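You operate a simulated robot arm through the tools that you are given. There is no shell and no other tool.

Carry out the task below with a simulated robot arm. There is one attempt and no reset: what you move stays moved.

## Task
Close the black tin and the green box; grey cloth into the drawer.
Fine: the oak cabinet drawer, shut again. Where these are worked on the way, their far stop is far enough and under half their travel is too little: oak cabinet drawer.

The check looks at the end state, three seconds after you hand in, the way a careful person would. Anything else that was tipped, shoved, dropped, spilled or broken makes it a failure. Flat cloth is picked up by pressing the open fingertips on it (5 to 10 N) and closing them slowly along it; thin cloth reads only 2 to 8 mm in the jaws.

## Robot
A 6-joint arm with a two-finger parallel gripper, fixed in place. Base frame: the origin is at the foot of the arm, x ahead of it, y to its left, z up; the work surface is at about z = 620. Readings come in mm, rad, newtons and seconds.
With the tool pointing down near the work surface it reaches from about 380 to 840 mm from the base axis. Its first joint turns from -2.007 to 2.007 rad. Payload 4.2 kg.
Tool frame: the origin (TCP) lies between the finger pads and is the grasp point; the fingertips stand 23 mm ahead of it; z points along the fingers, y is the line along which they close. Largest opening 94 mm; finger width 38, thickness 10; the body of the gripper, 54 by 96 mm, starts 39 mm behind the TCP.
Orientation is told as [roll, pitch, yaw] about the base's x, y, z axes, in that order, counted from this pose: with the fingers straight down and closing along the base's y, the tool's x points along the base's -x, its y along +y and its z along -z.

## Interface
- The arm moves only by the tool move_arm. Its argument "moves" is one flat list of numbers, 7 for each row, row after row: the finger opening in mm, from 0 to 94, then the shift along the tool's x, y, z in mm, then the turn, a rotation vector about the tool's x, y, z in rad. In form: [gripper, dx, dy, dz, wx, wy, wz, gripper, dx, dy, dz, wx, wy, wz, ...]. A call has 1 to 20 rows; each row shifts and turns the commanded pose from where the row before left it, along the tool's axes as they then stand. Each row takes 0.2 s and may step no farther than 50 mm and 0.15 rad from the row before; otherwise, or with a gripper value out of range, the whole call is refused. Where a pose cannot be reached the arm comes as near as it can. A force on the tool above 90 N (or 10 N above the force at the start of the call, whichever is more), or a blocked arm, ends the call early, and 0.2 s more pass. The fingers move at their own pace (about 108 mm/s each) and stop on an object; they squeeze with about 35 N. The grip force told is the motor's: it shows also when the fingers shut on nothing. Time passes only in rows, and 0.2 s behind the last, so rows that do not move let the fingers close. The reply holds the time, the measured pose of the TCP, the force on the tool along the base axes, the opening and the grip force, in the units named above and with some noise, with the torque about the TCP (base axes, N m) and any sound that the robot's microphone picked up.
- Cameras (640 x 400 px; columns grow to the right, rows downward): "scene" is fixed at [49.6, 498.9, 1200.5]; the picture's right is [-0.61, -0.79, 0.00], its down [-0.39, 0.30, -0.87] and it looks along [0.69, -0.53, -0.49] (base axes); focal length 362 px, centre (320, 200). "wrist" rides on the gripper at [86, 16, -75] in the tool frame; the picture's right is [-0.18, 0.98, 0.00], its down [-0.58, -0.11, -0.81] and it looks along [-0.79, -0.15, 0.59] (tool axes); focal length 243 px, centre (320, 200). There is no depth. A picture from a camera that has moved, and an enlarged one, comes with that camera's place and axes in the base frame and with its lens.
- capture(camera): a new picture of that camera. No time passes.
- slide_trunk(by): slides the trunk up (or, below 0, down) by that many mm; the arm rides with it, the base frame stays. It gives what a move gives, with no picture.
- zoom(camera, box): a new picture of the part [left, top, right, bottom] of that camera's present view, enlarged. No time passes.
- close_job(): hands the job in; it is judged then, once.

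Nothing tells you positions but the pictures and the camera data. Unless the task says otherwise, let go and move clear before handing in.

The tools are called as a command line: name --argument value ..., lists and objects as JSON in quotes. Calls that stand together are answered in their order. move_arm: Moves the arm, as the interface text tells. Its arguments: {"type":"object","properties":{"moves":{"type":"array"}},"required":["moves"]} The other tools are called the same way: slide_trunk (by) slides the trunk up or down; capture (camera) takes a picture; zoom (camera, box) takes an enlarged picture of a part of a camera's view; close_job () hands the job in.

At the start:

```text
time: 0.0
eef_pos: [599.7, -67.4, 934.1]
ee_rot: [0.001, 0.0, 0.0]
contact_force: [-0.9, -0.5, 0.0]
torque: [-0.02, 0.0, 0.01]
width: 93.8
finger_force: 0.1
trunk travel left (down, up): [-650.0, 340.0]
```

scene: 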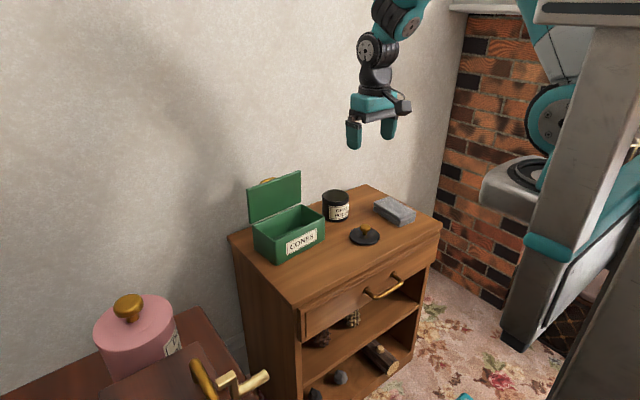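
wrist: 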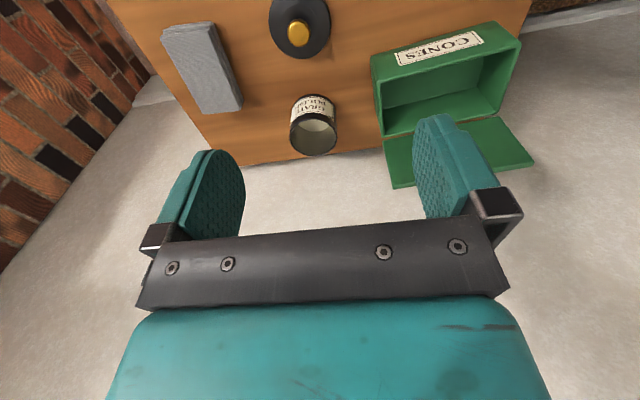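

I see an oak cabinet with a green hinged box (lid open), a black tin with its lid lying beside it, and a folded grey cloth on top; the drawer has a brass bail handle on the front. First I take closer looks to locate everything.

zoom --camera "scene" --box '[220, 160, 460, 310]'

zoom --camera "wrist" --box '[120, 0, 560, 200]'

zoom --camera "scene" --box '[280, 220, 460, 400]'

```text
2.67 times, centred on (340, 235) of scene
camera zoom: at [49.6, 498.9, 1200.5], right [-0.61, -0.79, 0.0], down [-0.39, 0.3, -0.87], along [0.69, -0.53, -0.49], focal length 965 px, centre (267, 107)
```

zoom: 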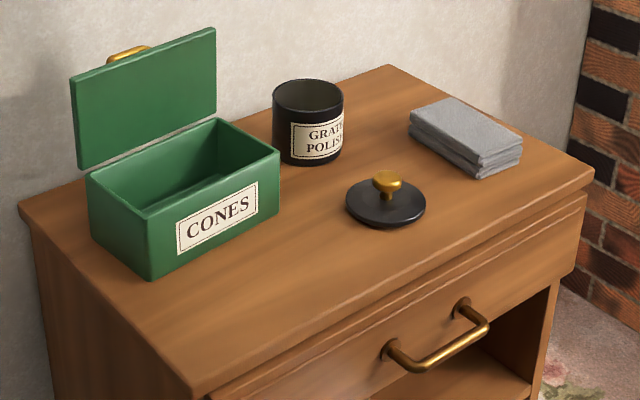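

```text
1.45 times, centred on (340, 100) of wrist
camera zoom: at [513.8, -51.6, 1007.4], right [0.18, 0.98, 0.0], down [0.58, -0.11, 0.81], along [0.79, -0.15, -0.59], focal length 353 px, centre (291, 346)
```

zoom: 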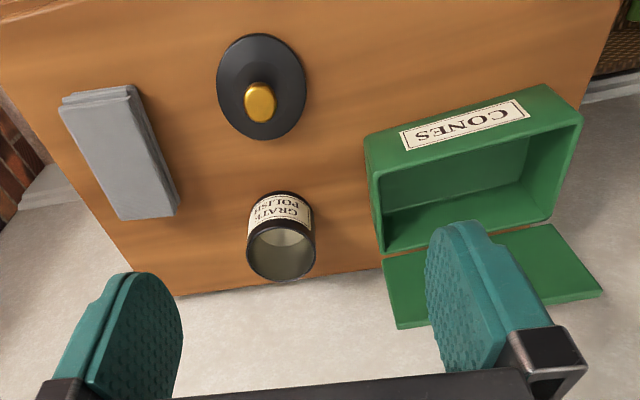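

```text
2.22 times, centred on (370, 310) of scene
camera zoom: at [49.6, 498.9, 1200.5], right [-0.61, -0.79, 0.0], down [-0.39, 0.3, -0.87], along [0.69, -0.53, -0.49], focal length 804 px, centre (209, -44)
```

zoom: 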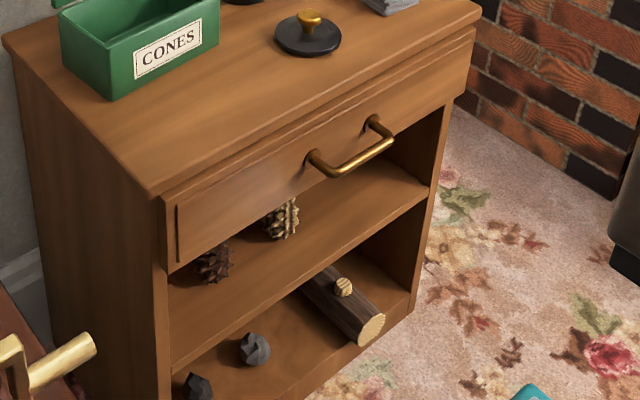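

The cabinet top spans roughly x 530–860, y −323 to 202, z≈620; its drawer handle sits around z≈530 in front. I move the wrist back and down a bit so I can see the drawer front and the handle better.

move_arm --moves '[94, 40, 0, 30, 0, 0, 0, 94, 40, 0, 30, 0, 0, 0, 94, 40, 0, 30, 0, 0, 0, 94, 40, 0, 30, 0, 0, 0, 94, 40, 0, 30, 0, 0, 0]'

capture --camera "wrist"

capture --camera "scene"

```text
time: 1.2
eef_pos: [462.1, -57.9, 764.9]
ee_rot: [0.0, 0.001, 0.0]
contact_force: [-0.7, 0.3, -0.1]
torque: [-0.01, 0.02, 0.0]
width: 94.2
finger_force: 0.1
out of reach, approached as far as the arm can: row 3, 4, 5
trunk travel left (down, up): [-650.0, 340.0]
```

```text
taken
camera wrist: at [375.9, -42.9, 838.2], right [0.18, 0.98, 0.0], down [0.58, -0.11, 0.81], along [0.79, -0.15, -0.59], focal length 243 px, centre (320, 200)
```

wrist: 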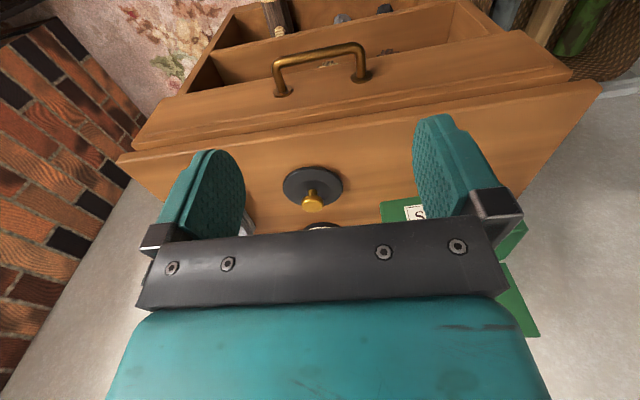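

```text
taken
```

scene: 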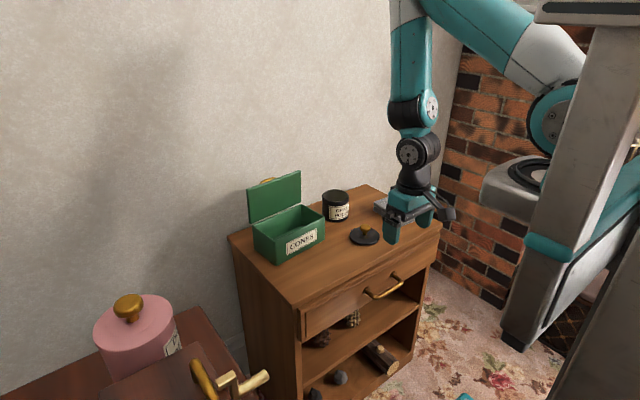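

The handle bar seems to lie along y from about −121 to −21 at x≈500, z≈544, with the drawer face at x≈531. The arm needs to be higher to work close in, so I raise the trunk and turn the gripper so it closes along x, then look again.

slide_trunk --by 150

zoom --camera "scene" --box '[340, 240, 440, 320]'

move_arm --moves '[94, 0, 0, 10, 0, 0, 0.1428, 94, 0, 0, 10, 0, 0, 0.1428, 94, 0, 0, 10, 0, 0, 0.1428, 94, 0, 0, 10, 0, 0, 0.1428, 94, 0, 0, 10, 0, 0, 0.1428, 94, 0, 0, 10, 0, 0, 0.1428, 94, 0, 0, 10, 0, 0, 0.1428, 94, 0, 0, 10, 0, 0, 0.1428, 94, 0, 0, 10, 0, 0, 0.1428, 94, 0, 0, 10, 0, 0, 0.1428, 94, 0, 0, 10, 0, 0, 0.1428]'

capture --camera "wrist"

capture --camera "scene"

```text
time: 3.0
eef_pos: [462.5, -57.9, 914.2]
ee_rot: [-0.001, 0.002, -0.001]
contact_force: [0.6, -0.2, -0.3]
torque: [0.0, 0.0, -0.01]
width: 94.1
finger_force: 0.1
trunk travel left (down, up): [-800.0, 190.0]
```

```text
5.00 times, centred on (390, 280) of scene
camera zoom: at [49.6, 498.9, 1200.5], right [-0.61, -0.79, 0.0], down [-0.39, 0.3, -0.87], along [0.69, -0.53, -0.49], focal length 1809 px, centre (-30, -200)
```

zoom: 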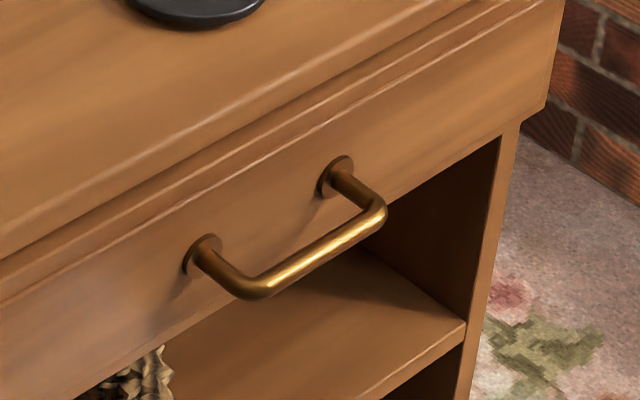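

```text
time: 5.3
eef_pos: [462.3, -58.7, 805.3]
ee_rot: [-0.003, 0.001, -1.576]
contact_force: [-0.1, -0.4, 0.3]
torque: [-0.01, -0.03, -0.01]
width: 94.1
finger_force: 0.1
trunk travel left (down, up): [-800.0, 190.0]
```

```text
taken
camera wrist: at [478.8, 27.1, 878.6], right [0.98, -0.19, 0.0], down [-0.11, -0.58, 0.81], along [-0.15, -0.79, -0.59], focal length 243 px, centre (320, 200)
```

wrist: 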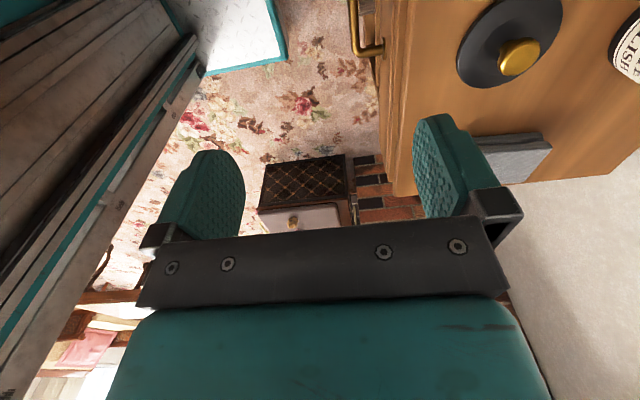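

```text
taken
```

scene: 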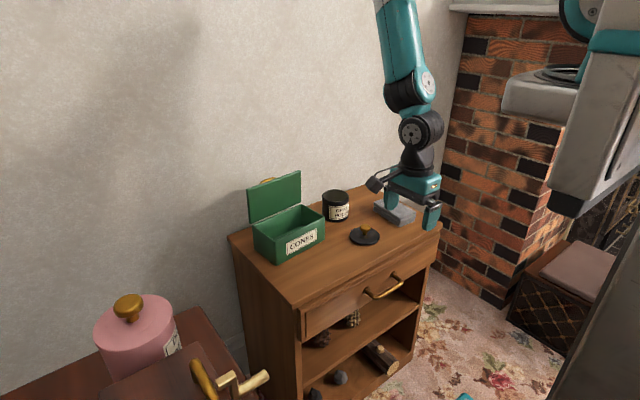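

The gripper now closes along x, standing above and in front of the handle. I lower it to just above cabinet top height and check the clearance of the front finger with the top's edge.

move_arm --moves '[94, -4, 0, 42, 0, 0, 0, 94, -4, 0, 42, 0, 0, 0, 94, -4, 0, 41, 0, 0, 0]'

capture --camera "wrist"

zoom --camera "scene" --box '[340, 200, 460, 320]'

```text
time: 6.2
eef_pos: [460.3, -68.1, 679.5]
ee_rot: [-0.001, 0.0, -1.571]
contact_force: [-0.3, -0.6, 0.7]
torque: [-0.01, -0.01, -0.01]
width: 94.3
finger_force: 0.0
trunk travel left (down, up): [-800.0, 190.0]
```

```text
taken
camera wrist: at [477.8, 17.4, 753.8], right [0.98, -0.18, 0.0], down [-0.11, -0.58, 0.81], along [-0.15, -0.79, -0.59], focal length 243 px, centre (320, 200)
```

wrist: 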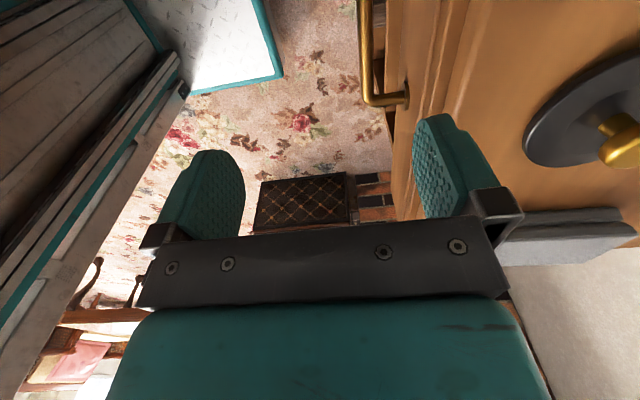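

```text
3.33 times, centred on (400, 260) of scene
camera zoom: at [49.6, 498.9, 1200.5], right [-0.61, -0.79, 0.0], down [-0.39, 0.3, -0.87], along [0.69, -0.53, -0.49], focal length 1206 px, centre (53, 0)
```

zoom: 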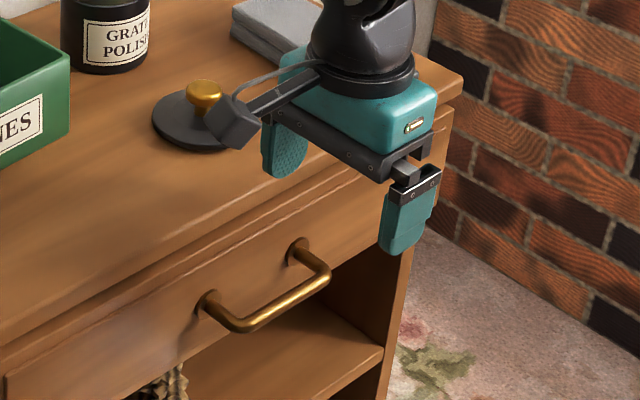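

The bar is at x≈498.5 and the drawer face at x≈531, so the front finger fits in the gap with TCP x≈466. I shift there and lower until the fingertips are just above the bar, then check.

move_arm --moves '[94, -2, 5, 0, 0, 0, 0, 94, 0, 0, 40, 0, 0, 0, 94, 0, 0, 40, 0, 0, 0, 94, 0, 0, 0, 0, 0, 0]'

capture --camera "wrist"

zoom --camera "scene" --box '[340, 200, 460, 320]'

```text
time: 7.2
eef_pos: [467.7, -72.6, 598.8]
ee_rot: [-0.002, 0.0, -1.572]
contact_force: [-0.4, 0.8, 0.2]
torque: [-0.02, -0.01, 0.02]
width: 93.6
finger_force: 0.0
trunk travel left (down, up): [-800.0, 190.0]
```

```text
taken
camera wrist: at [485.2, 13.1, 672.8], right [0.98, -0.18, 0.0], down [-0.11, -0.58, 0.81], along [-0.15, -0.79, -0.59], focal length 243 px, centre (320, 200)
```

wrist: 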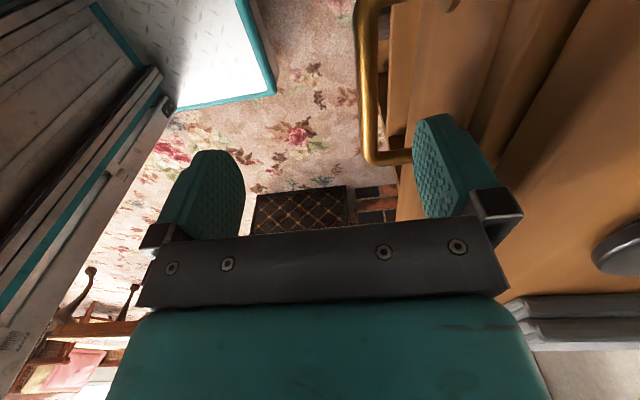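

```text
3.33 times, centred on (400, 260) of scene
camera zoom: at [49.6, 498.9, 1200.5], right [-0.61, -0.79, 0.0], down [-0.39, 0.3, -0.87], along [0.69, -0.53, -0.49], focal length 1206 px, centre (53, 0)
```

zoom: 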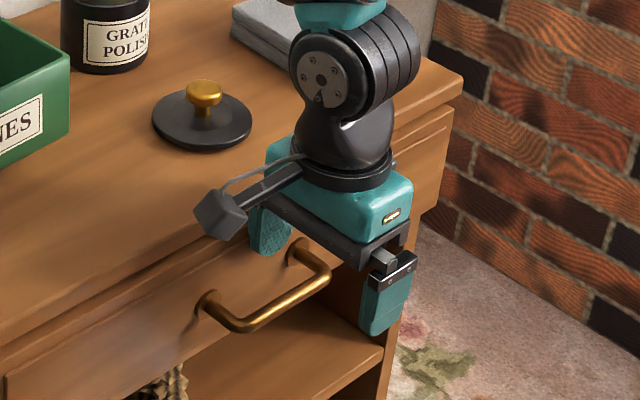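

The front finger is lined up above the gap between bar and drawer face. I lower it behind the bar.

move_arm --moves '[94, 0, -1, 20, 0, 0, 0, 94, 0, 0, 20, 0, 0, 0, 94, 0, 0, 18, 0, 0, 0, 94, 0, 0, 0, 0, 0, 0]'

capture --camera "wrist"

zoom --camera "scene" --box '[340, 200, 460, 320]'

```text
time: 8.2
eef_pos: [466.8, -72.3, 541.7]
ee_rot: [-0.001, 0.002, -1.57]
contact_force: [-0.5, -0.5, -0.1]
torque: [0.04, 0.0, -0.02]
width: 94.0
finger_force: 0.0
trunk travel left (down, up): [-800.0, 190.0]
```

```text
taken
camera wrist: at [483.8, 13.4, 615.6], right [0.98, -0.18, 0.0], down [-0.11, -0.58, 0.81], along [-0.15, -0.79, -0.59], focal length 243 px, centre (320, 200)
```

wrist: 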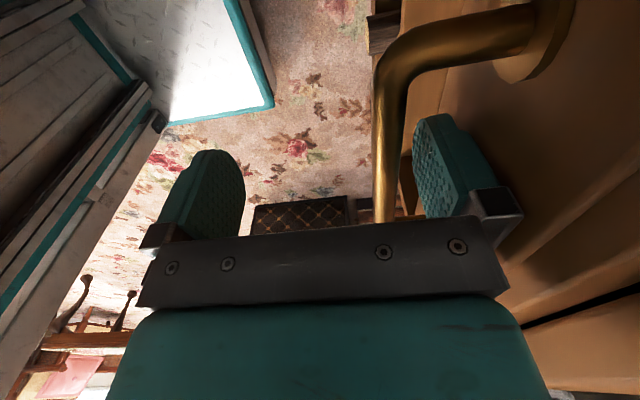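

```text
3.33 times, centred on (400, 260) of scene
camera zoom: at [49.6, 498.9, 1200.5], right [-0.61, -0.79, 0.0], down [-0.39, 0.3, -0.87], along [0.69, -0.53, -0.49], focal length 1206 px, centre (53, 0)
```

zoom: 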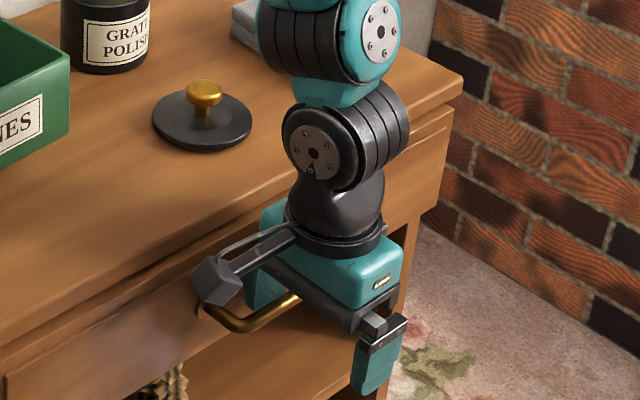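

The finger is behind the bar without contact. Now I pull toward −x in small steps.

move_arm --moves '[94, 0, -8, 0, 0, 0, 0, 94, 0, -10, 0, 0, 0, 0, 94, 0, -10, 0, 0, 0, 0, 94, 0, -10, 0, 0, 0, 0, 94, 0, -10, 0, 0, 0, 0, 94, 0, -10, 0, 0, 0, 0, 94, 0, -10, 0, 0, 0, 0]'

capture --camera "scene"

capture --camera "wrist"

```text
time: 9.8
eef_pos: [396.7, -73.6, 542.0]
ee_rot: [-0.003, 0.001, -1.572]
contact_force: [0.7, -0.1, -0.4]
torque: [0.02, 0.0, 0.0]
width: 94.0
finger_force: 0.0
trunk travel left (down, up): [-800.0, 190.0]
```

```text
taken
```

scene: 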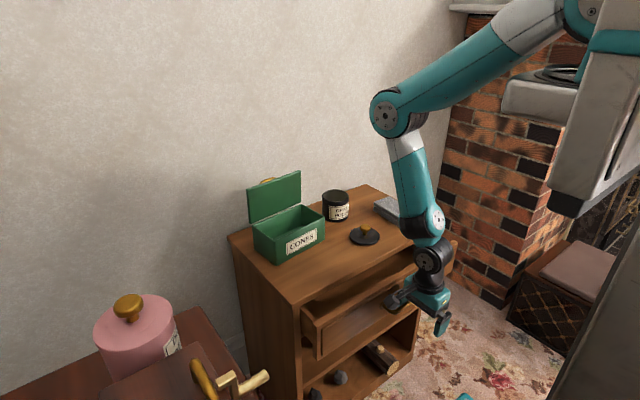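

```text
taken
camera wrist: at [413.4, 12.4, 615.0], right [0.98, -0.18, 0.0], down [-0.11, -0.58, 0.81], along [-0.15, -0.79, -0.59], focal length 243 px, centre (320, 200)
```

wrist: 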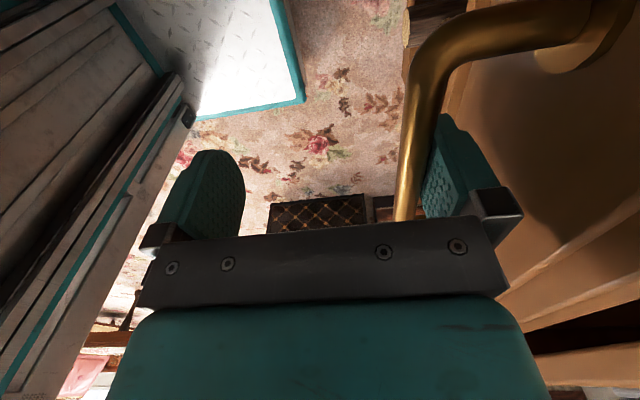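

The drawer is opening freely (about 60 mm so far). I keep pulling until it reaches its stop.

move_arm --moves '[94, 0, -10, 0, 0, 0, 0, 94, 0, -10, 0, 0, 0, 0, 94, 0, -10, 0, 0, 0, 0, 94, 0, -10, 0, 0, 0, 0, 94, 0, -10, 0, 0, 0, 0, 94, 0, -10, 0, 0, 0, 0, 94, 0, -10, 0, 0, 0, 0, 94, 0, -10, 0, 0, 0, 0]'

capture --camera "scene"

capture --camera "wrist"

```text
time: 11.6
eef_pos: [317.9, -72.1, 541.1]
ee_rot: [-0.003, -0.001, -1.571]
contact_force: [0.2, 0.9, -1.5]
torque: [0.03, 0.04, 0.02]
width: 94.1
finger_force: 0.0
trunk travel left (down, up): [-800.0, 190.0]
```

```text
taken
```

scene: 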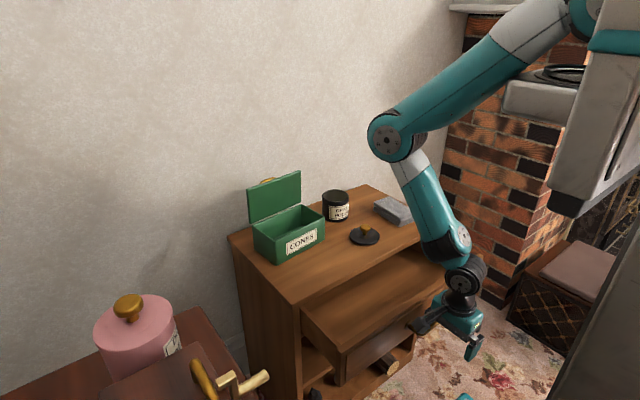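

```text
taken
camera wrist: at [333.8, 13.2, 614.8], right [0.98, -0.18, 0.0], down [-0.11, -0.58, 0.81], along [-0.15, -0.79, -0.59], focal length 243 px, centre (320, 200)
```

wrist: 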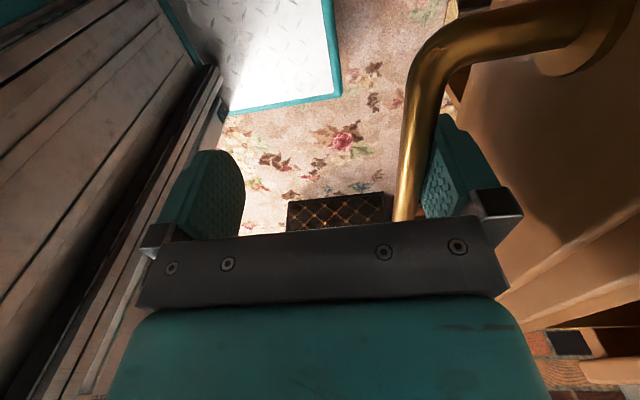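

About 140 mm open with no resistance yet. I keep pulling slowly.

move_arm --moves '[94, 0, -10, 0, 0, 0, 0, 94, 0, -10, 0, 0, 0, 0, 94, 0, -10, 0, 0, 0, 0, 94, 0, -10, 0, 0, 0, 0, 94, 0, -10, 0, 0, 0, 0, 94, 0, -10, 0, 0, 0, 0]'

capture --camera "scene"

capture --camera "wrist"

```text
time: 12.9
eef_pos: [257.3, -73.0, 542.4]
ee_rot: [-0.004, -0.002, -1.572]
contact_force: [0.8, -0.7, -1.0]
torque: [0.02, 0.04, 0.03]
width: 94.1
finger_force: 0.0
trunk travel left (down, up): [-800.0, 190.0]
```

```text
taken
```

scene: 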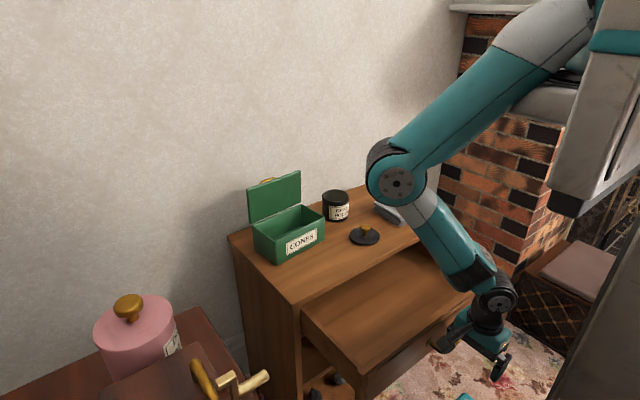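

```text
taken
camera wrist: at [274.4, 13.4, 615.7], right [0.98, -0.19, 0.0], down [-0.11, -0.58, 0.81], along [-0.15, -0.79, -0.59], focal length 243 px, centre (320, 200)
```

wrist: 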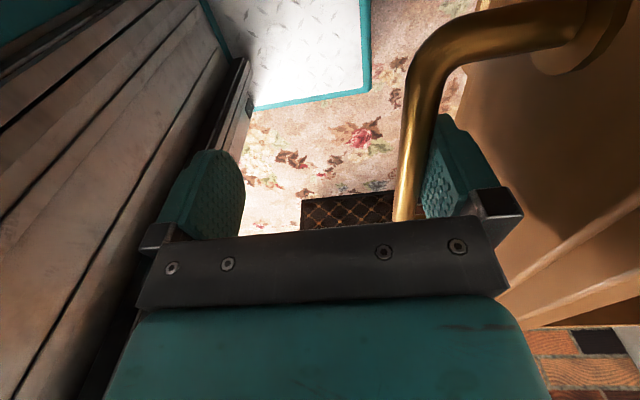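

The drawer is open about 200 mm. I zoom in to see its inside and how far it still has to go.

zoom --camera "scene" --box '[280, 220, 520, 400]'

```text
2.22 times, centred on (400, 310) of scene
camera zoom: at [49.6, 498.9, 1200.5], right [-0.61, -0.79, 0.0], down [-0.39, 0.3, -0.87], along [0.69, -0.53, -0.49], focal length 804 px, centre (142, -44)
```

zoom: 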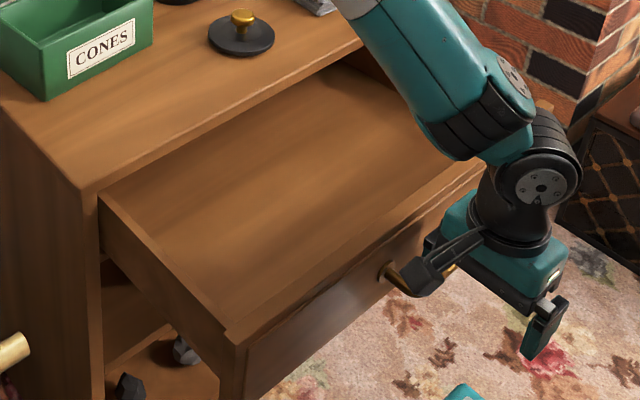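

The drawer is a shallow tray, open about 200 mm. There is still room behind the gripper, so I keep pulling gently until the stop is felt.

move_arm --moves '[94, 0, -6, 0, 0, 0, 0, 94, 0, -6, 0, 0, 0, 0, 94, 0, -6, 0, 0, 0, 0, 94, 0, -6, 0, 0, 0, 0, 94, 0, -6, 0, 0, 0, 0]'

capture --camera "wrist"

```text
time: 14.2
eef_pos: [233.7, -73.0, 542.3]
ee_rot: [-0.001, -0.002, -1.572]
contact_force: [-0.9, -0.3, 0.6]
torque: [0.01, 0.0, 0.02]
width: 94.0
finger_force: 0.1
out of reach, approached as far as the arm can: row 5
trunk travel left (down, up): [-800.0, 190.0]
```

```text
taken
camera wrist: at [250.1, 13.4, 615.6], right [0.98, -0.19, 0.0], down [-0.11, -0.58, 0.81], along [-0.15, -0.79, -0.59], focal length 243 px, centre (320, 200)
```

wrist: 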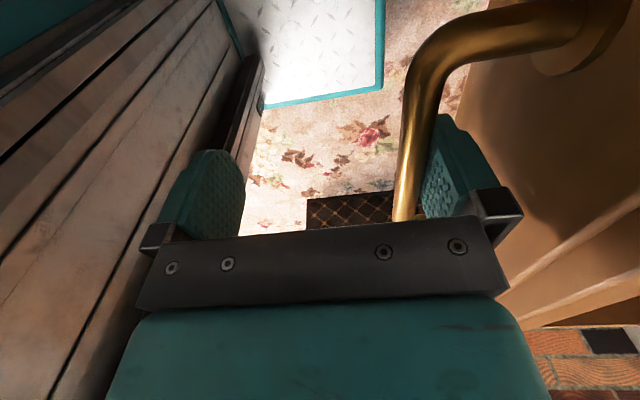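

The arm's own reach ended at x≈234, so the drawer is open about 224 mm, well over half of its travel. I unhook the finger by easing forward a little, lifting straight up, and then moving forward and up over the drawer.

move_arm --moves '[94, 0, 5, 0, 0, 0, 0, 94, 0, 0, -20, 0, 0, 0, 94, 0, 0, -30, 0, 0, 0, 94, 0, 0, -30, 0, 0, 0, 94, 0, 0, -20, 0, 0, 0]'

zoom --camera "scene" --box '[280, 200, 520, 400]'

capture --camera "wrist"

```text
time: 15.3
eef_pos: [238.7, -71.5, 640.0]
ee_rot: [-0.002, 0.001, -1.572]
contact_force: [0.8, -0.8, -0.2]
torque: [0.01, -0.05, 0.02]
width: 94.1
finger_force: 0.1
trunk travel left (down, up): [-800.0, 190.0]
```

```text
2.00 times, centred on (400, 300) of scene
camera zoom: at [49.6, 498.9, 1200.5], right [-0.61, -0.79, 0.0], down [-0.39, 0.3, -0.87], along [0.69, -0.53, -0.49], focal length 724 px, centre (160, 0)
```

zoom: 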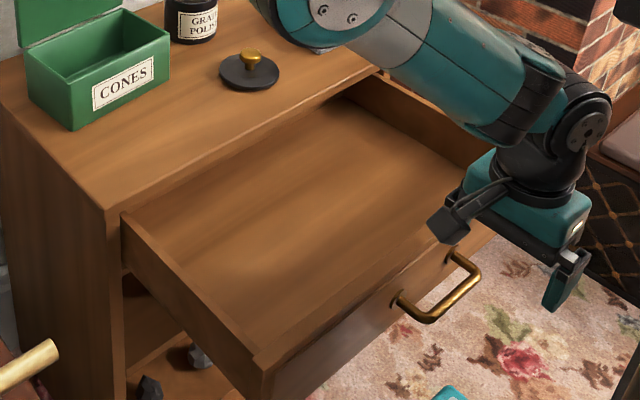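

```text
taken
camera wrist: at [256.3, 14.2, 714.0], right [0.98, -0.18, 0.0], down [-0.11, -0.58, 0.81], along [-0.15, -0.79, -0.59], focal length 243 px, centre (320, 200)
```

wrist: 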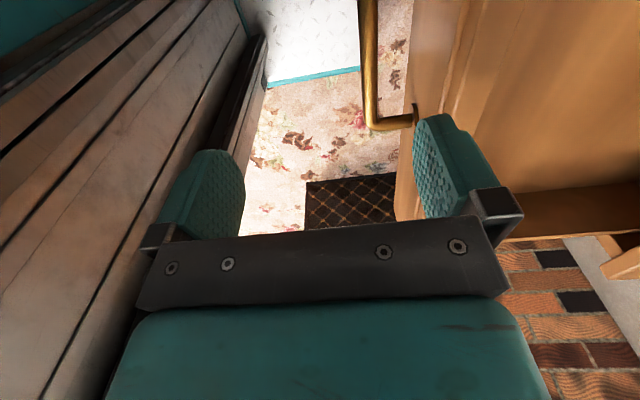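

The drawer stands open and the gripper is free of the handle. I rise and move toward the cloth, then turn the gripper back to close along y for a look at the cloth.

move_arm --moves '[94, 0, 30, -20, 0, 0, 0, 94, 0, 30, -20, 0, 0, 0, 94, 0, 30, -20, 0, 0, 0, 94, 0, 30, -20, 0, 0, 0, 94, 0, 30, -20, 0, 0, 0, 94, -35.6, 26.2, -12, 0, 0, 0, 94, -35.6, 26.2, -12, 0, 0, 0, 94, -35.6, 26.2, -12, 0, 0, 0, 94, -35.6, 26.2, -12, 0, 0, 0, 94, -35.6, 26.2, -12, 0, 0, 0]'

move_arm --moves '[94, 0, 0, 0, 0, 0, -0.1428, 94, 0, 0, 0, 0, 0, -0.1428, 94, 0, 0, 0, 0, 0, -0.1428, 94, 0, 0, 0, 0, 0, -0.1428, 94, 0, 0, 0, 0, 0, -0.1428, 94, 0, 0, 0, 0, 0, -0.1428, 94, 0, 0, 0, 0, 0, -0.1428, 94, 0, 0, 0, 0, 0, -0.1428, 94, 0, 0, 0, 0, 0, -0.1428, 94, 0, 0, 0, 0, 0, -0.1428, 94, 0, 0, 0, 0, 0, -0.1428, 94, 0, 0, 0, 0, 0, 0]'

capture --camera "wrist"

capture --camera "scene"

```text
time: 17.6
eef_pos: [519.6, -248.5, 799.9]
ee_rot: [-0.002, -0.001, -1.571]
contact_force: [0.4, 0.0, 0.2]
torque: [-0.04, 0.0, 0.02]
width: 93.9
finger_force: 0.0
trunk travel left (down, up): [-800.0, 190.0]
```

```text
time: 20.1
eef_pos: [519.5, -248.8, 800.7]
ee_rot: [-0.001, 0.001, 0.002]
contact_force: [-0.3, 0.5, -0.3]
torque: [0.01, 0.0, -0.02]
width: 94.1
finger_force: 0.1
trunk travel left (down, up): [-800.0, 190.0]
```

```text
taken
camera wrist: at [434.1, -234.4, 875.2], right [0.18, 0.98, 0.0], down [0.58, -0.11, 0.81], along [0.79, -0.15, -0.59], focal length 243 px, centre (320, 200)
```

wrist: 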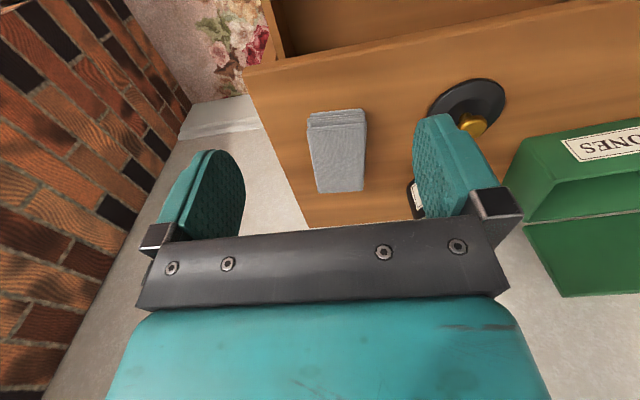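

```text
taken
```

scene: 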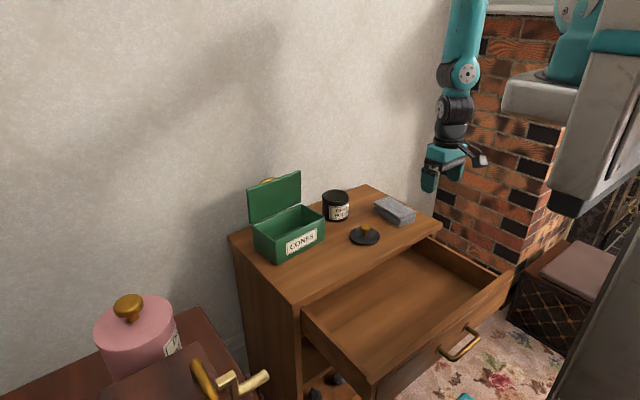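

zoom --camera "wrist" --box '[260, 80, 420, 220]'

zoom --camera "scene" --box '[350, 180, 450, 250]'

zoom --camera "scene" --box '[290, 220, 530, 400]'

```text
2.86 times, centred on (340, 150) of wrist
camera zoom: at [434.1, -234.4, 875.2], right [0.18, 0.98, 0.0], down [0.58, -0.11, 0.81], along [0.79, -0.15, -0.59], focal length 693 px, centre (263, 343)
```

zoom: 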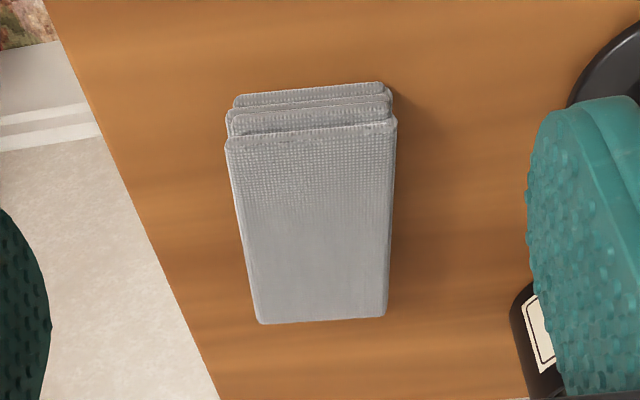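

```text
5.71 times, centred on (400, 215) of scene
camera zoom: at [49.6, 498.9, 1200.5], right [-0.61, -0.79, 0.0], down [-0.39, 0.3, -0.87], along [0.69, -0.53, -0.49], focal length 2067 px, centre (-137, 114)
```

zoom: 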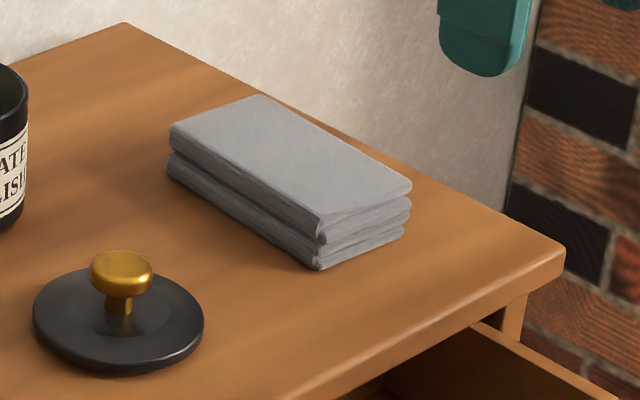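

```text
2.22 times, centred on (410, 310) of scene
camera zoom: at [49.6, 498.9, 1200.5], right [-0.61, -0.79, 0.0], down [-0.39, 0.3, -0.87], along [0.69, -0.53, -0.49], focal length 804 px, centre (120, -44)
```

zoom: 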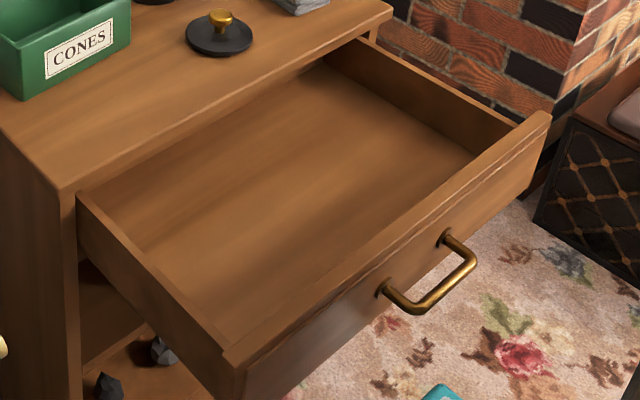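

The folded cloth lies at about (665, −252), 120 mm long along x, 68 mm wide, top z≈646, turned by about −4°. I move above it and align, then check before going down to straddle it.

move_arm --moves '[94, -36.4, -0.8, 25, 0, 0, 0, 94, -36.4, -0.8, 25, 0, 0, 0, 94, -36.4, -0.8, 25, 0, 0, 0, 94, -36.4, -0.8, 25, 0, 0, 0, 94, 0, 0, 0, 0, 0, 0.07, 94, 0, 0, 0, 0, 0, 0]'

capture --camera "wrist"

zoom --camera "scene" --box '[330, 140, 470, 250]'

```text
time: 21.6
eef_pos: [666.9, -255.7, 702.3]
ee_rot: [0.001, 0.001, -0.072]
contact_force: [0.4, -0.1, 0.2]
torque: [0.0, -0.01, 0.03]
width: 93.9
finger_force: 0.1
trunk travel left (down, up): [-800.0, 190.0]
```

```text
taken
camera wrist: at [582.5, -232.7, 776.4], right [0.25, 0.97, 0.0], down [0.57, -0.15, 0.81], along [0.78, -0.2, -0.59], focal length 243 px, centre (320, 200)
```

wrist: 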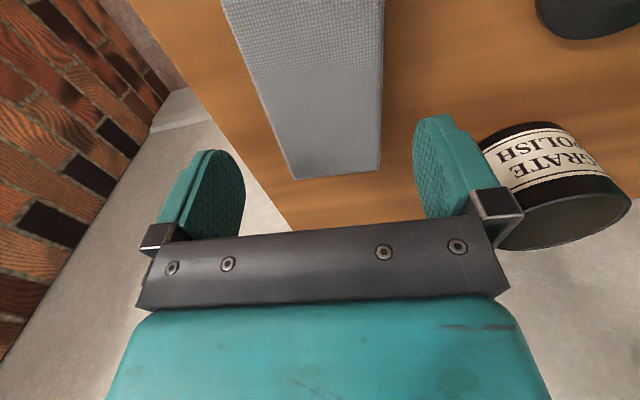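

```text
3.64 times, centred on (400, 195) of scene
camera zoom: at [49.6, 498.9, 1200.5], right [-0.61, -0.79, 0.0], down [-0.39, 0.3, -0.87], along [0.69, -0.53, -0.49], focal length 1316 px, centre (29, 218)
```

zoom: 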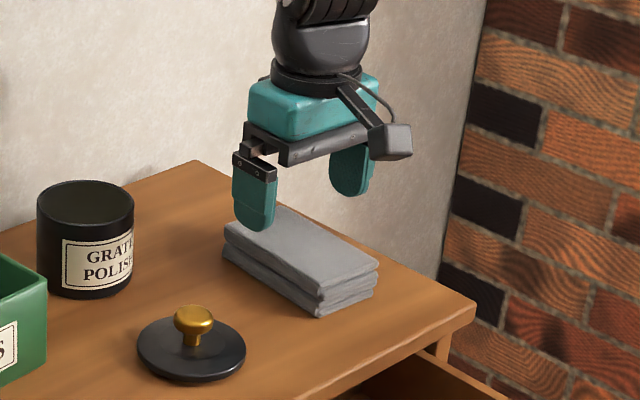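

The jaws line up with the cloth sides with about 12 mm margin each. I descend so that the tips end just above the cabinet top beside the cloth.

move_arm --moves '[94, 0, 2, 20, 0, 0, 0, 94, 0, 0, 20, 0, 0, 0, 94, 0, 0, 13, 0, 0, 0, 94, 0, 0, 0, 0, 0, 0]'

capture --camera "wrist"

zoom --camera "scene" --box '[330, 140, 470, 250]'

```text
time: 22.6
eef_pos: [666.0, -251.8, 649.0]
ee_rot: [0.0, 0.001, -0.072]
contact_force: [-0.5, -0.4, -0.7]
torque: [0.04, 0.01, -0.01]
width: 93.9
finger_force: 0.1
trunk travel left (down, up): [-800.0, 190.0]
```

```text
taken
camera wrist: at [582.5, -230.8, 722.6], right [0.25, 0.97, 0.0], down [0.57, -0.15, 0.81], along [0.78, -0.2, -0.59], focal length 243 px, centre (320, 200)
```

wrist: 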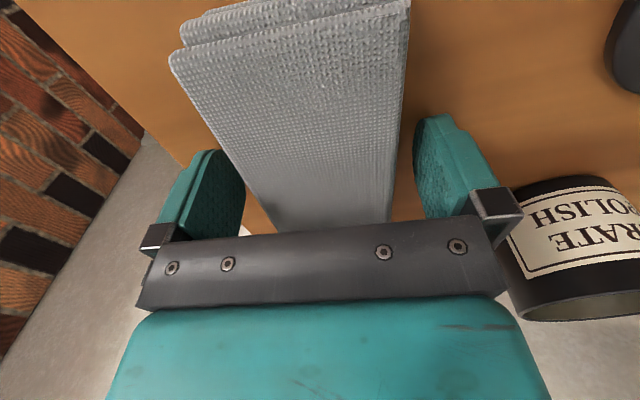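

```text
3.64 times, centred on (400, 195) of scene
camera zoom: at [49.6, 498.9, 1200.5], right [-0.61, -0.79, 0.0], down [-0.39, 0.3, -0.87], along [0.69, -0.53, -0.49], focal length 1316 px, centre (29, 218)
```

zoom: 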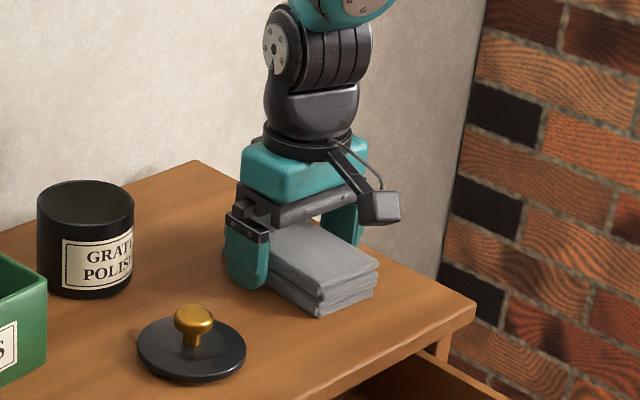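

The fingers straddle the cloth. I close gradually and watch the opening and grip force.

move_arm --moves '[80, 0, 0, 0, 0, 0, 0, 74, 0, 0, 0, 0, 0, 0, 70, 0, 0, 0, 0, 0, 0, 66, 0, 0, 0, 0, 0, 0, 62, 0, 0, 0, 0, 0, 0, 62, 0, 0, 0, 0, 0, 0]'

zoom --camera "scene" --box '[330, 140, 470, 250]'

```text
time: 23.9
eef_pos: [667.7, -251.9, 649.9]
ee_rot: [0.0, 0.001, -0.072]
contact_force: [0.2, -0.7, 0.6]
torque: [-0.02, 0.01, -0.01]
width: 67.0
finger_force: 34.4
trunk travel left (down, up): [-800.0, 190.0]
```

```text
3.64 times, centred on (400, 195) of scene
camera zoom: at [49.6, 498.9, 1200.5], right [-0.61, -0.79, 0.0], down [-0.39, 0.3, -0.87], along [0.69, -0.53, -0.49], focal length 1316 px, centre (29, 218)
```

zoom: 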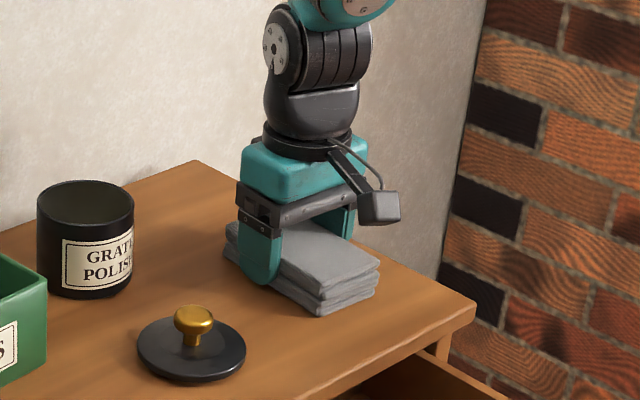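

The jaws stopped on the cloth at 67 mm with full grip force. I lift it straight up and check that it comes along.

move_arm --moves '[60, 0, 0, -10, 0, 0, 0, 60, 0, 0, -15, 0, 0, 0, 60, 0, 0, -20, 0, 0, 0, 60, 0, 0, -25, 0, 0, 0, 60, 0, 0, 0, 0, 0, 0]'

capture --camera "wrist"

capture --camera "scene"

```text
time: 25.1
eef_pos: [666.3, -251.1, 718.9]
ee_rot: [0.0, 0.001, -0.072]
contact_force: [0.4, 0.0, 0.3]
torque: [-0.03, 0.0, 0.02]
width: 60.1
finger_force: 0.1
trunk travel left (down, up): [-800.0, 190.0]
```

```text
taken
camera wrist: at [581.6, -229.6, 792.2], right [0.25, 0.97, 0.0], down [0.57, -0.15, 0.81], along [0.78, -0.2, -0.59], focal length 243 px, centre (320, 200)
```

wrist: 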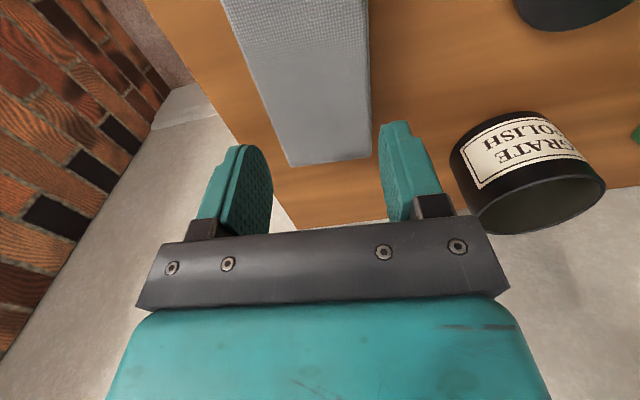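

```text
taken
```

scene: 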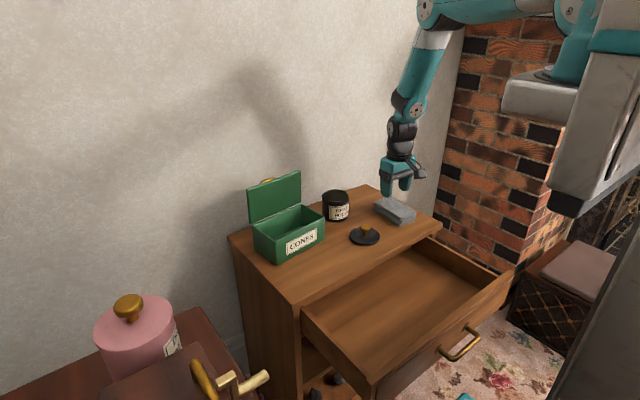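

The cloth slipped out and stayed on the cabinet top, apparently unharmed. I take a closer look before trying again.

zoom --camera "scene" --box '[350, 180, 450, 250]'

zoom --camera "wrist" --box '[200, 0, 420, 180]'

```text
5.71 times, centred on (400, 215) of scene
camera zoom: at [49.6, 498.9, 1200.5], right [-0.61, -0.79, 0.0], down [-0.39, 0.3, -0.87], along [0.69, -0.53, -0.49], focal length 2067 px, centre (-137, 114)
```

zoom: 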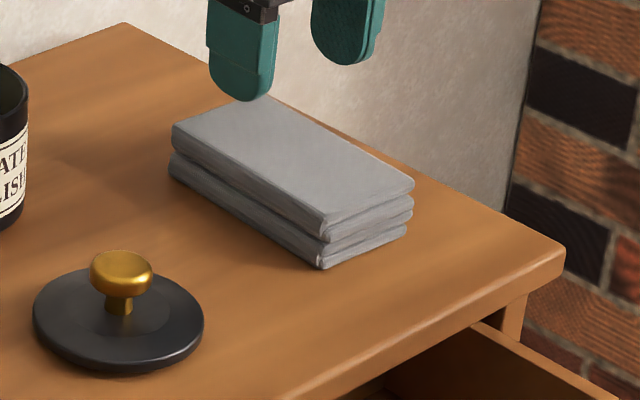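

```text
2.22 times, centred on (310, 90) of wrist
camera zoom: at [581.6, -229.6, 792.2], right [0.25, 0.97, 0.0], down [0.57, -0.15, 0.81], along [0.78, -0.2, -0.59], focal length 539 px, centre (342, 444)
```

zoom: 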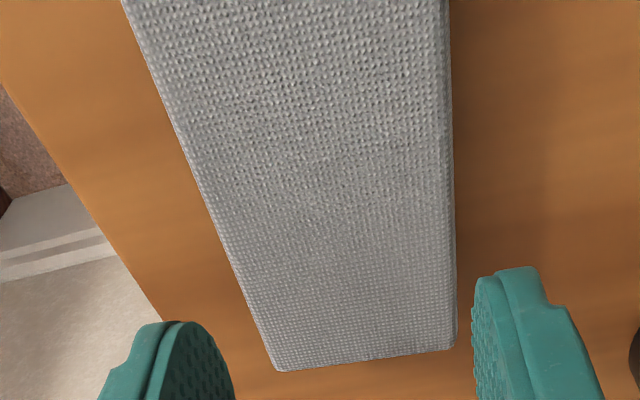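

The cloth kept its shape and place; the earlier grip only caught its upper part. I reopen, go down deeper so the tips nearly touch the cabinet top, and squeeze fully before lifting slowly.

move_arm --moves '[94, 0, 0, 0, 0, 0, 0, 94, 0, 0, 0, 0, 0, 0, 94, 0, -1, 25, 0, 0, 0, 94, 0, 0, 25, 0, 0, 0, 94, 0, 0, 16, 0, 0, 0, 94, 0, 0, 4, 0, 0, 0, 94, 0, 0, 3, 0, 0, 0, 94, 0, 0, 0, 0, 0, 0]'

zoom --camera "scene" --box '[350, 170, 450, 240]'

```text
time: 26.9
eef_pos: [664.8, -252.5, 645.4]
ee_rot: [-0.001, 0.001, -0.07]
contact_force: [-0.3, -0.7, -0.8]
torque: [0.0, 0.02, 0.02]
width: 93.9
finger_force: 0.1
trunk travel left (down, up): [-800.0, 190.0]
```

```text
5.71 times, centred on (400, 205) of scene
camera zoom: at [49.6, 498.9, 1200.5], right [-0.61, -0.79, 0.0], down [-0.39, 0.3, -0.87], along [0.69, -0.53, -0.49], focal length 2067 px, centre (-137, 171)
```

zoom: 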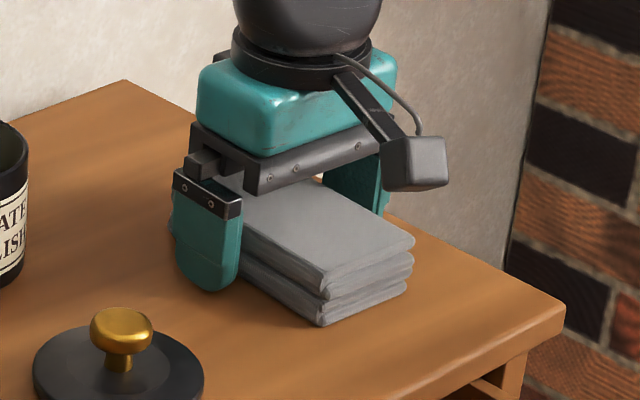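

The tips are down beside the cloth without touching the top. I shift slightly toward the cloth's middle, close fully, wait, and lift very slowly.

move_arm --moves '[94, 6, 0, 0, 0, 0, 0, 80, 0, 0, 0, 0, 0, 0, 72, 0, 0, 0, 0, 0, 0, 66, 0, 0, 0, 0, 0, 0, 50, 0, 0, 0, 0, 0, 0, 50, 0, 0, 0, 0, 0, 0, 50, 0, 0, 0, 0, 0, 0]'

zoom --camera "scene" --box '[350, 170, 450, 240]'

capture --camera "wrist"

```text
time: 28.6
eef_pos: [659.3, -252.5, 645.0]
ee_rot: [0.0, 0.003, -0.072]
contact_force: [0.8, 0.4, 0.1]
torque: [0.0, -0.02, 0.03]
width: 67.1
finger_force: 34.9
trunk travel left (down, up): [-800.0, 190.0]
```

```text
5.71 times, centred on (400, 205) of scene
camera zoom: at [49.6, 498.9, 1200.5], right [-0.61, -0.79, 0.0], down [-0.39, 0.3, -0.87], along [0.69, -0.53, -0.49], focal length 2067 px, centre (-137, 171)
```

zoom: 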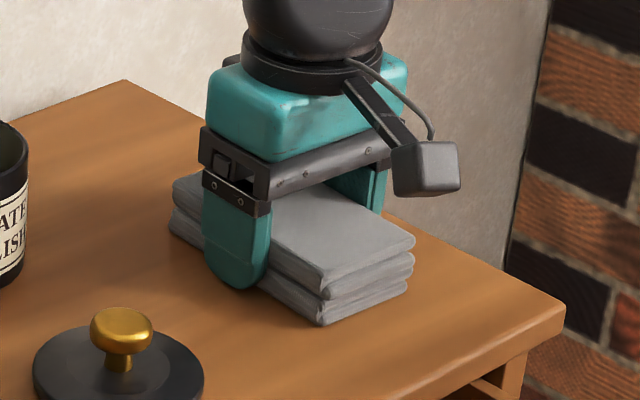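

```text
taken
camera wrist: at [574.5, -231.2, 718.9], right [0.25, 0.97, 0.0], down [0.57, -0.15, 0.81], along [0.78, -0.2, -0.59], focal length 243 px, centre (320, 200)
```

wrist: 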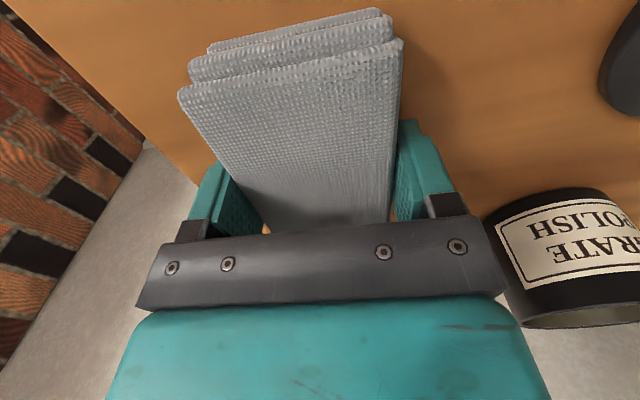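

The cloth is clamped over nearly its full height. I lift slowly by 20 mm and check.

move_arm --moves '[50, 0, 0, -3, 0, 0, 0, 50, 0, 0, -3, 0, 0, 0, 50, 0, 0, -4, 0, 0, 0, 50, 0, 0, -5, 0, 0, 0, 50, 0, 0, -5, 0, 0, 0, 50, 0, 0, 0, 0, 0, 0]'

zoom --camera "scene" --box '[350, 170, 450, 240]'

```text
time: 29.9
eef_pos: [659.7, -252.6, 664.7]
ee_rot: [0.0, 0.003, -0.071]
contact_force: [-1.3, 1.1, -0.8]
torque: [0.0, 0.01, -0.01]
width: 67.1
finger_force: 35.0
trunk travel left (down, up): [-800.0, 190.0]
```

```text
5.71 times, centred on (400, 205) of scene
camera zoom: at [49.6, 498.9, 1200.5], right [-0.61, -0.79, 0.0], down [-0.39, 0.3, -0.87], along [0.69, -0.53, -0.49], focal length 2067 px, centre (-137, 171)
```

zoom: 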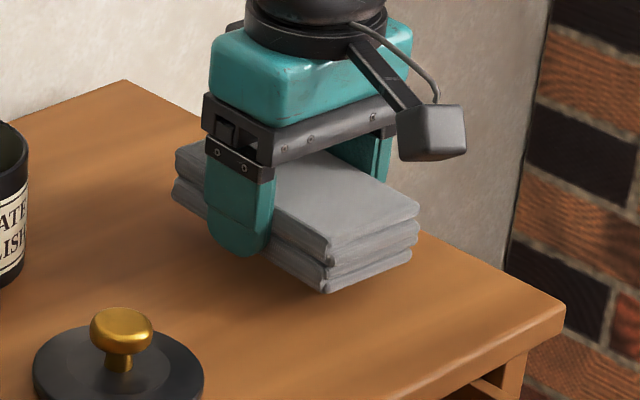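

The cloth comes along now. I lift it further and carry it slowly toward −x over the open drawer.

move_arm --moves '[50, 0, 0, -8, 0, 0, 0, 50, 0, 0, -12, 0, 0, 0, 50, 0, 0, -12, 0, 0, 0, 50, 0, 0, -12, 0, 0, 0, 50, 8, 0, -2, 0, 0, 0, 50, 14, 0, 0, 0, 0, 0, 50, 16, 0, 0, 0, 0, 0, 50, 16, 0, 0, 0, 0, 0, 50, 16, 0, 0, 0, 0, 0, 50, 16, 0, 0, 0, 0, 0, 50, 10, 0, 0, 0, 0, 0, 50, 4, 0, 0, 0, 0, 0]'

capture --camera "scene"

capture --camera "wrist"

```text
time: 32.5
eef_pos: [560.2, -244.5, 711.6]
ee_rot: [-0.001, 0.001, -0.071]
contact_force: [-0.1, 0.8, -0.8]
torque: [-0.02, 0.01, 0.0]
width: 67.4
finger_force: 34.9
trunk travel left (down, up): [-800.0, 190.0]
```

```text
taken
```

scene: 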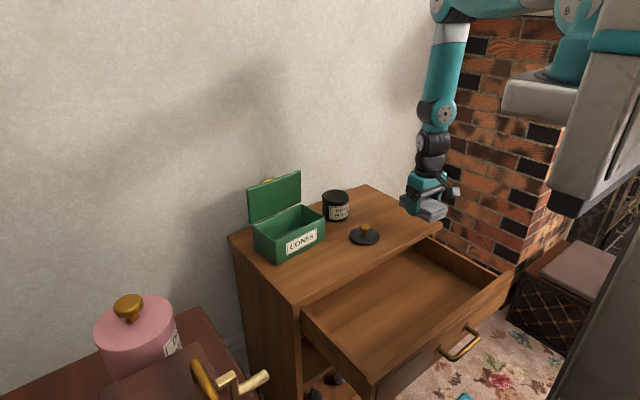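

```text
taken
camera wrist: at [475.4, -223.8, 785.0], right [0.25, 0.97, 0.0], down [0.57, -0.15, 0.81], along [0.78, -0.2, -0.59], focal length 243 px, centre (320, 200)
```

wrist: 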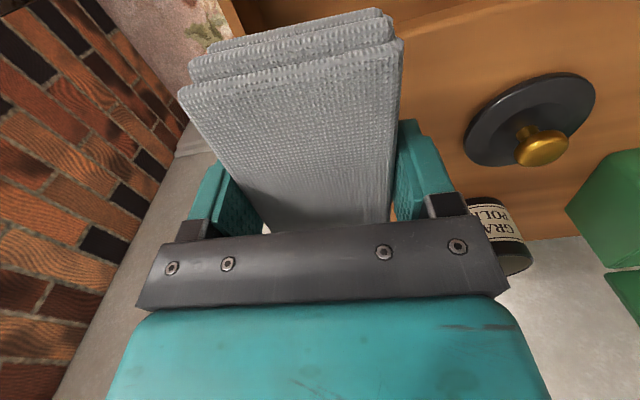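

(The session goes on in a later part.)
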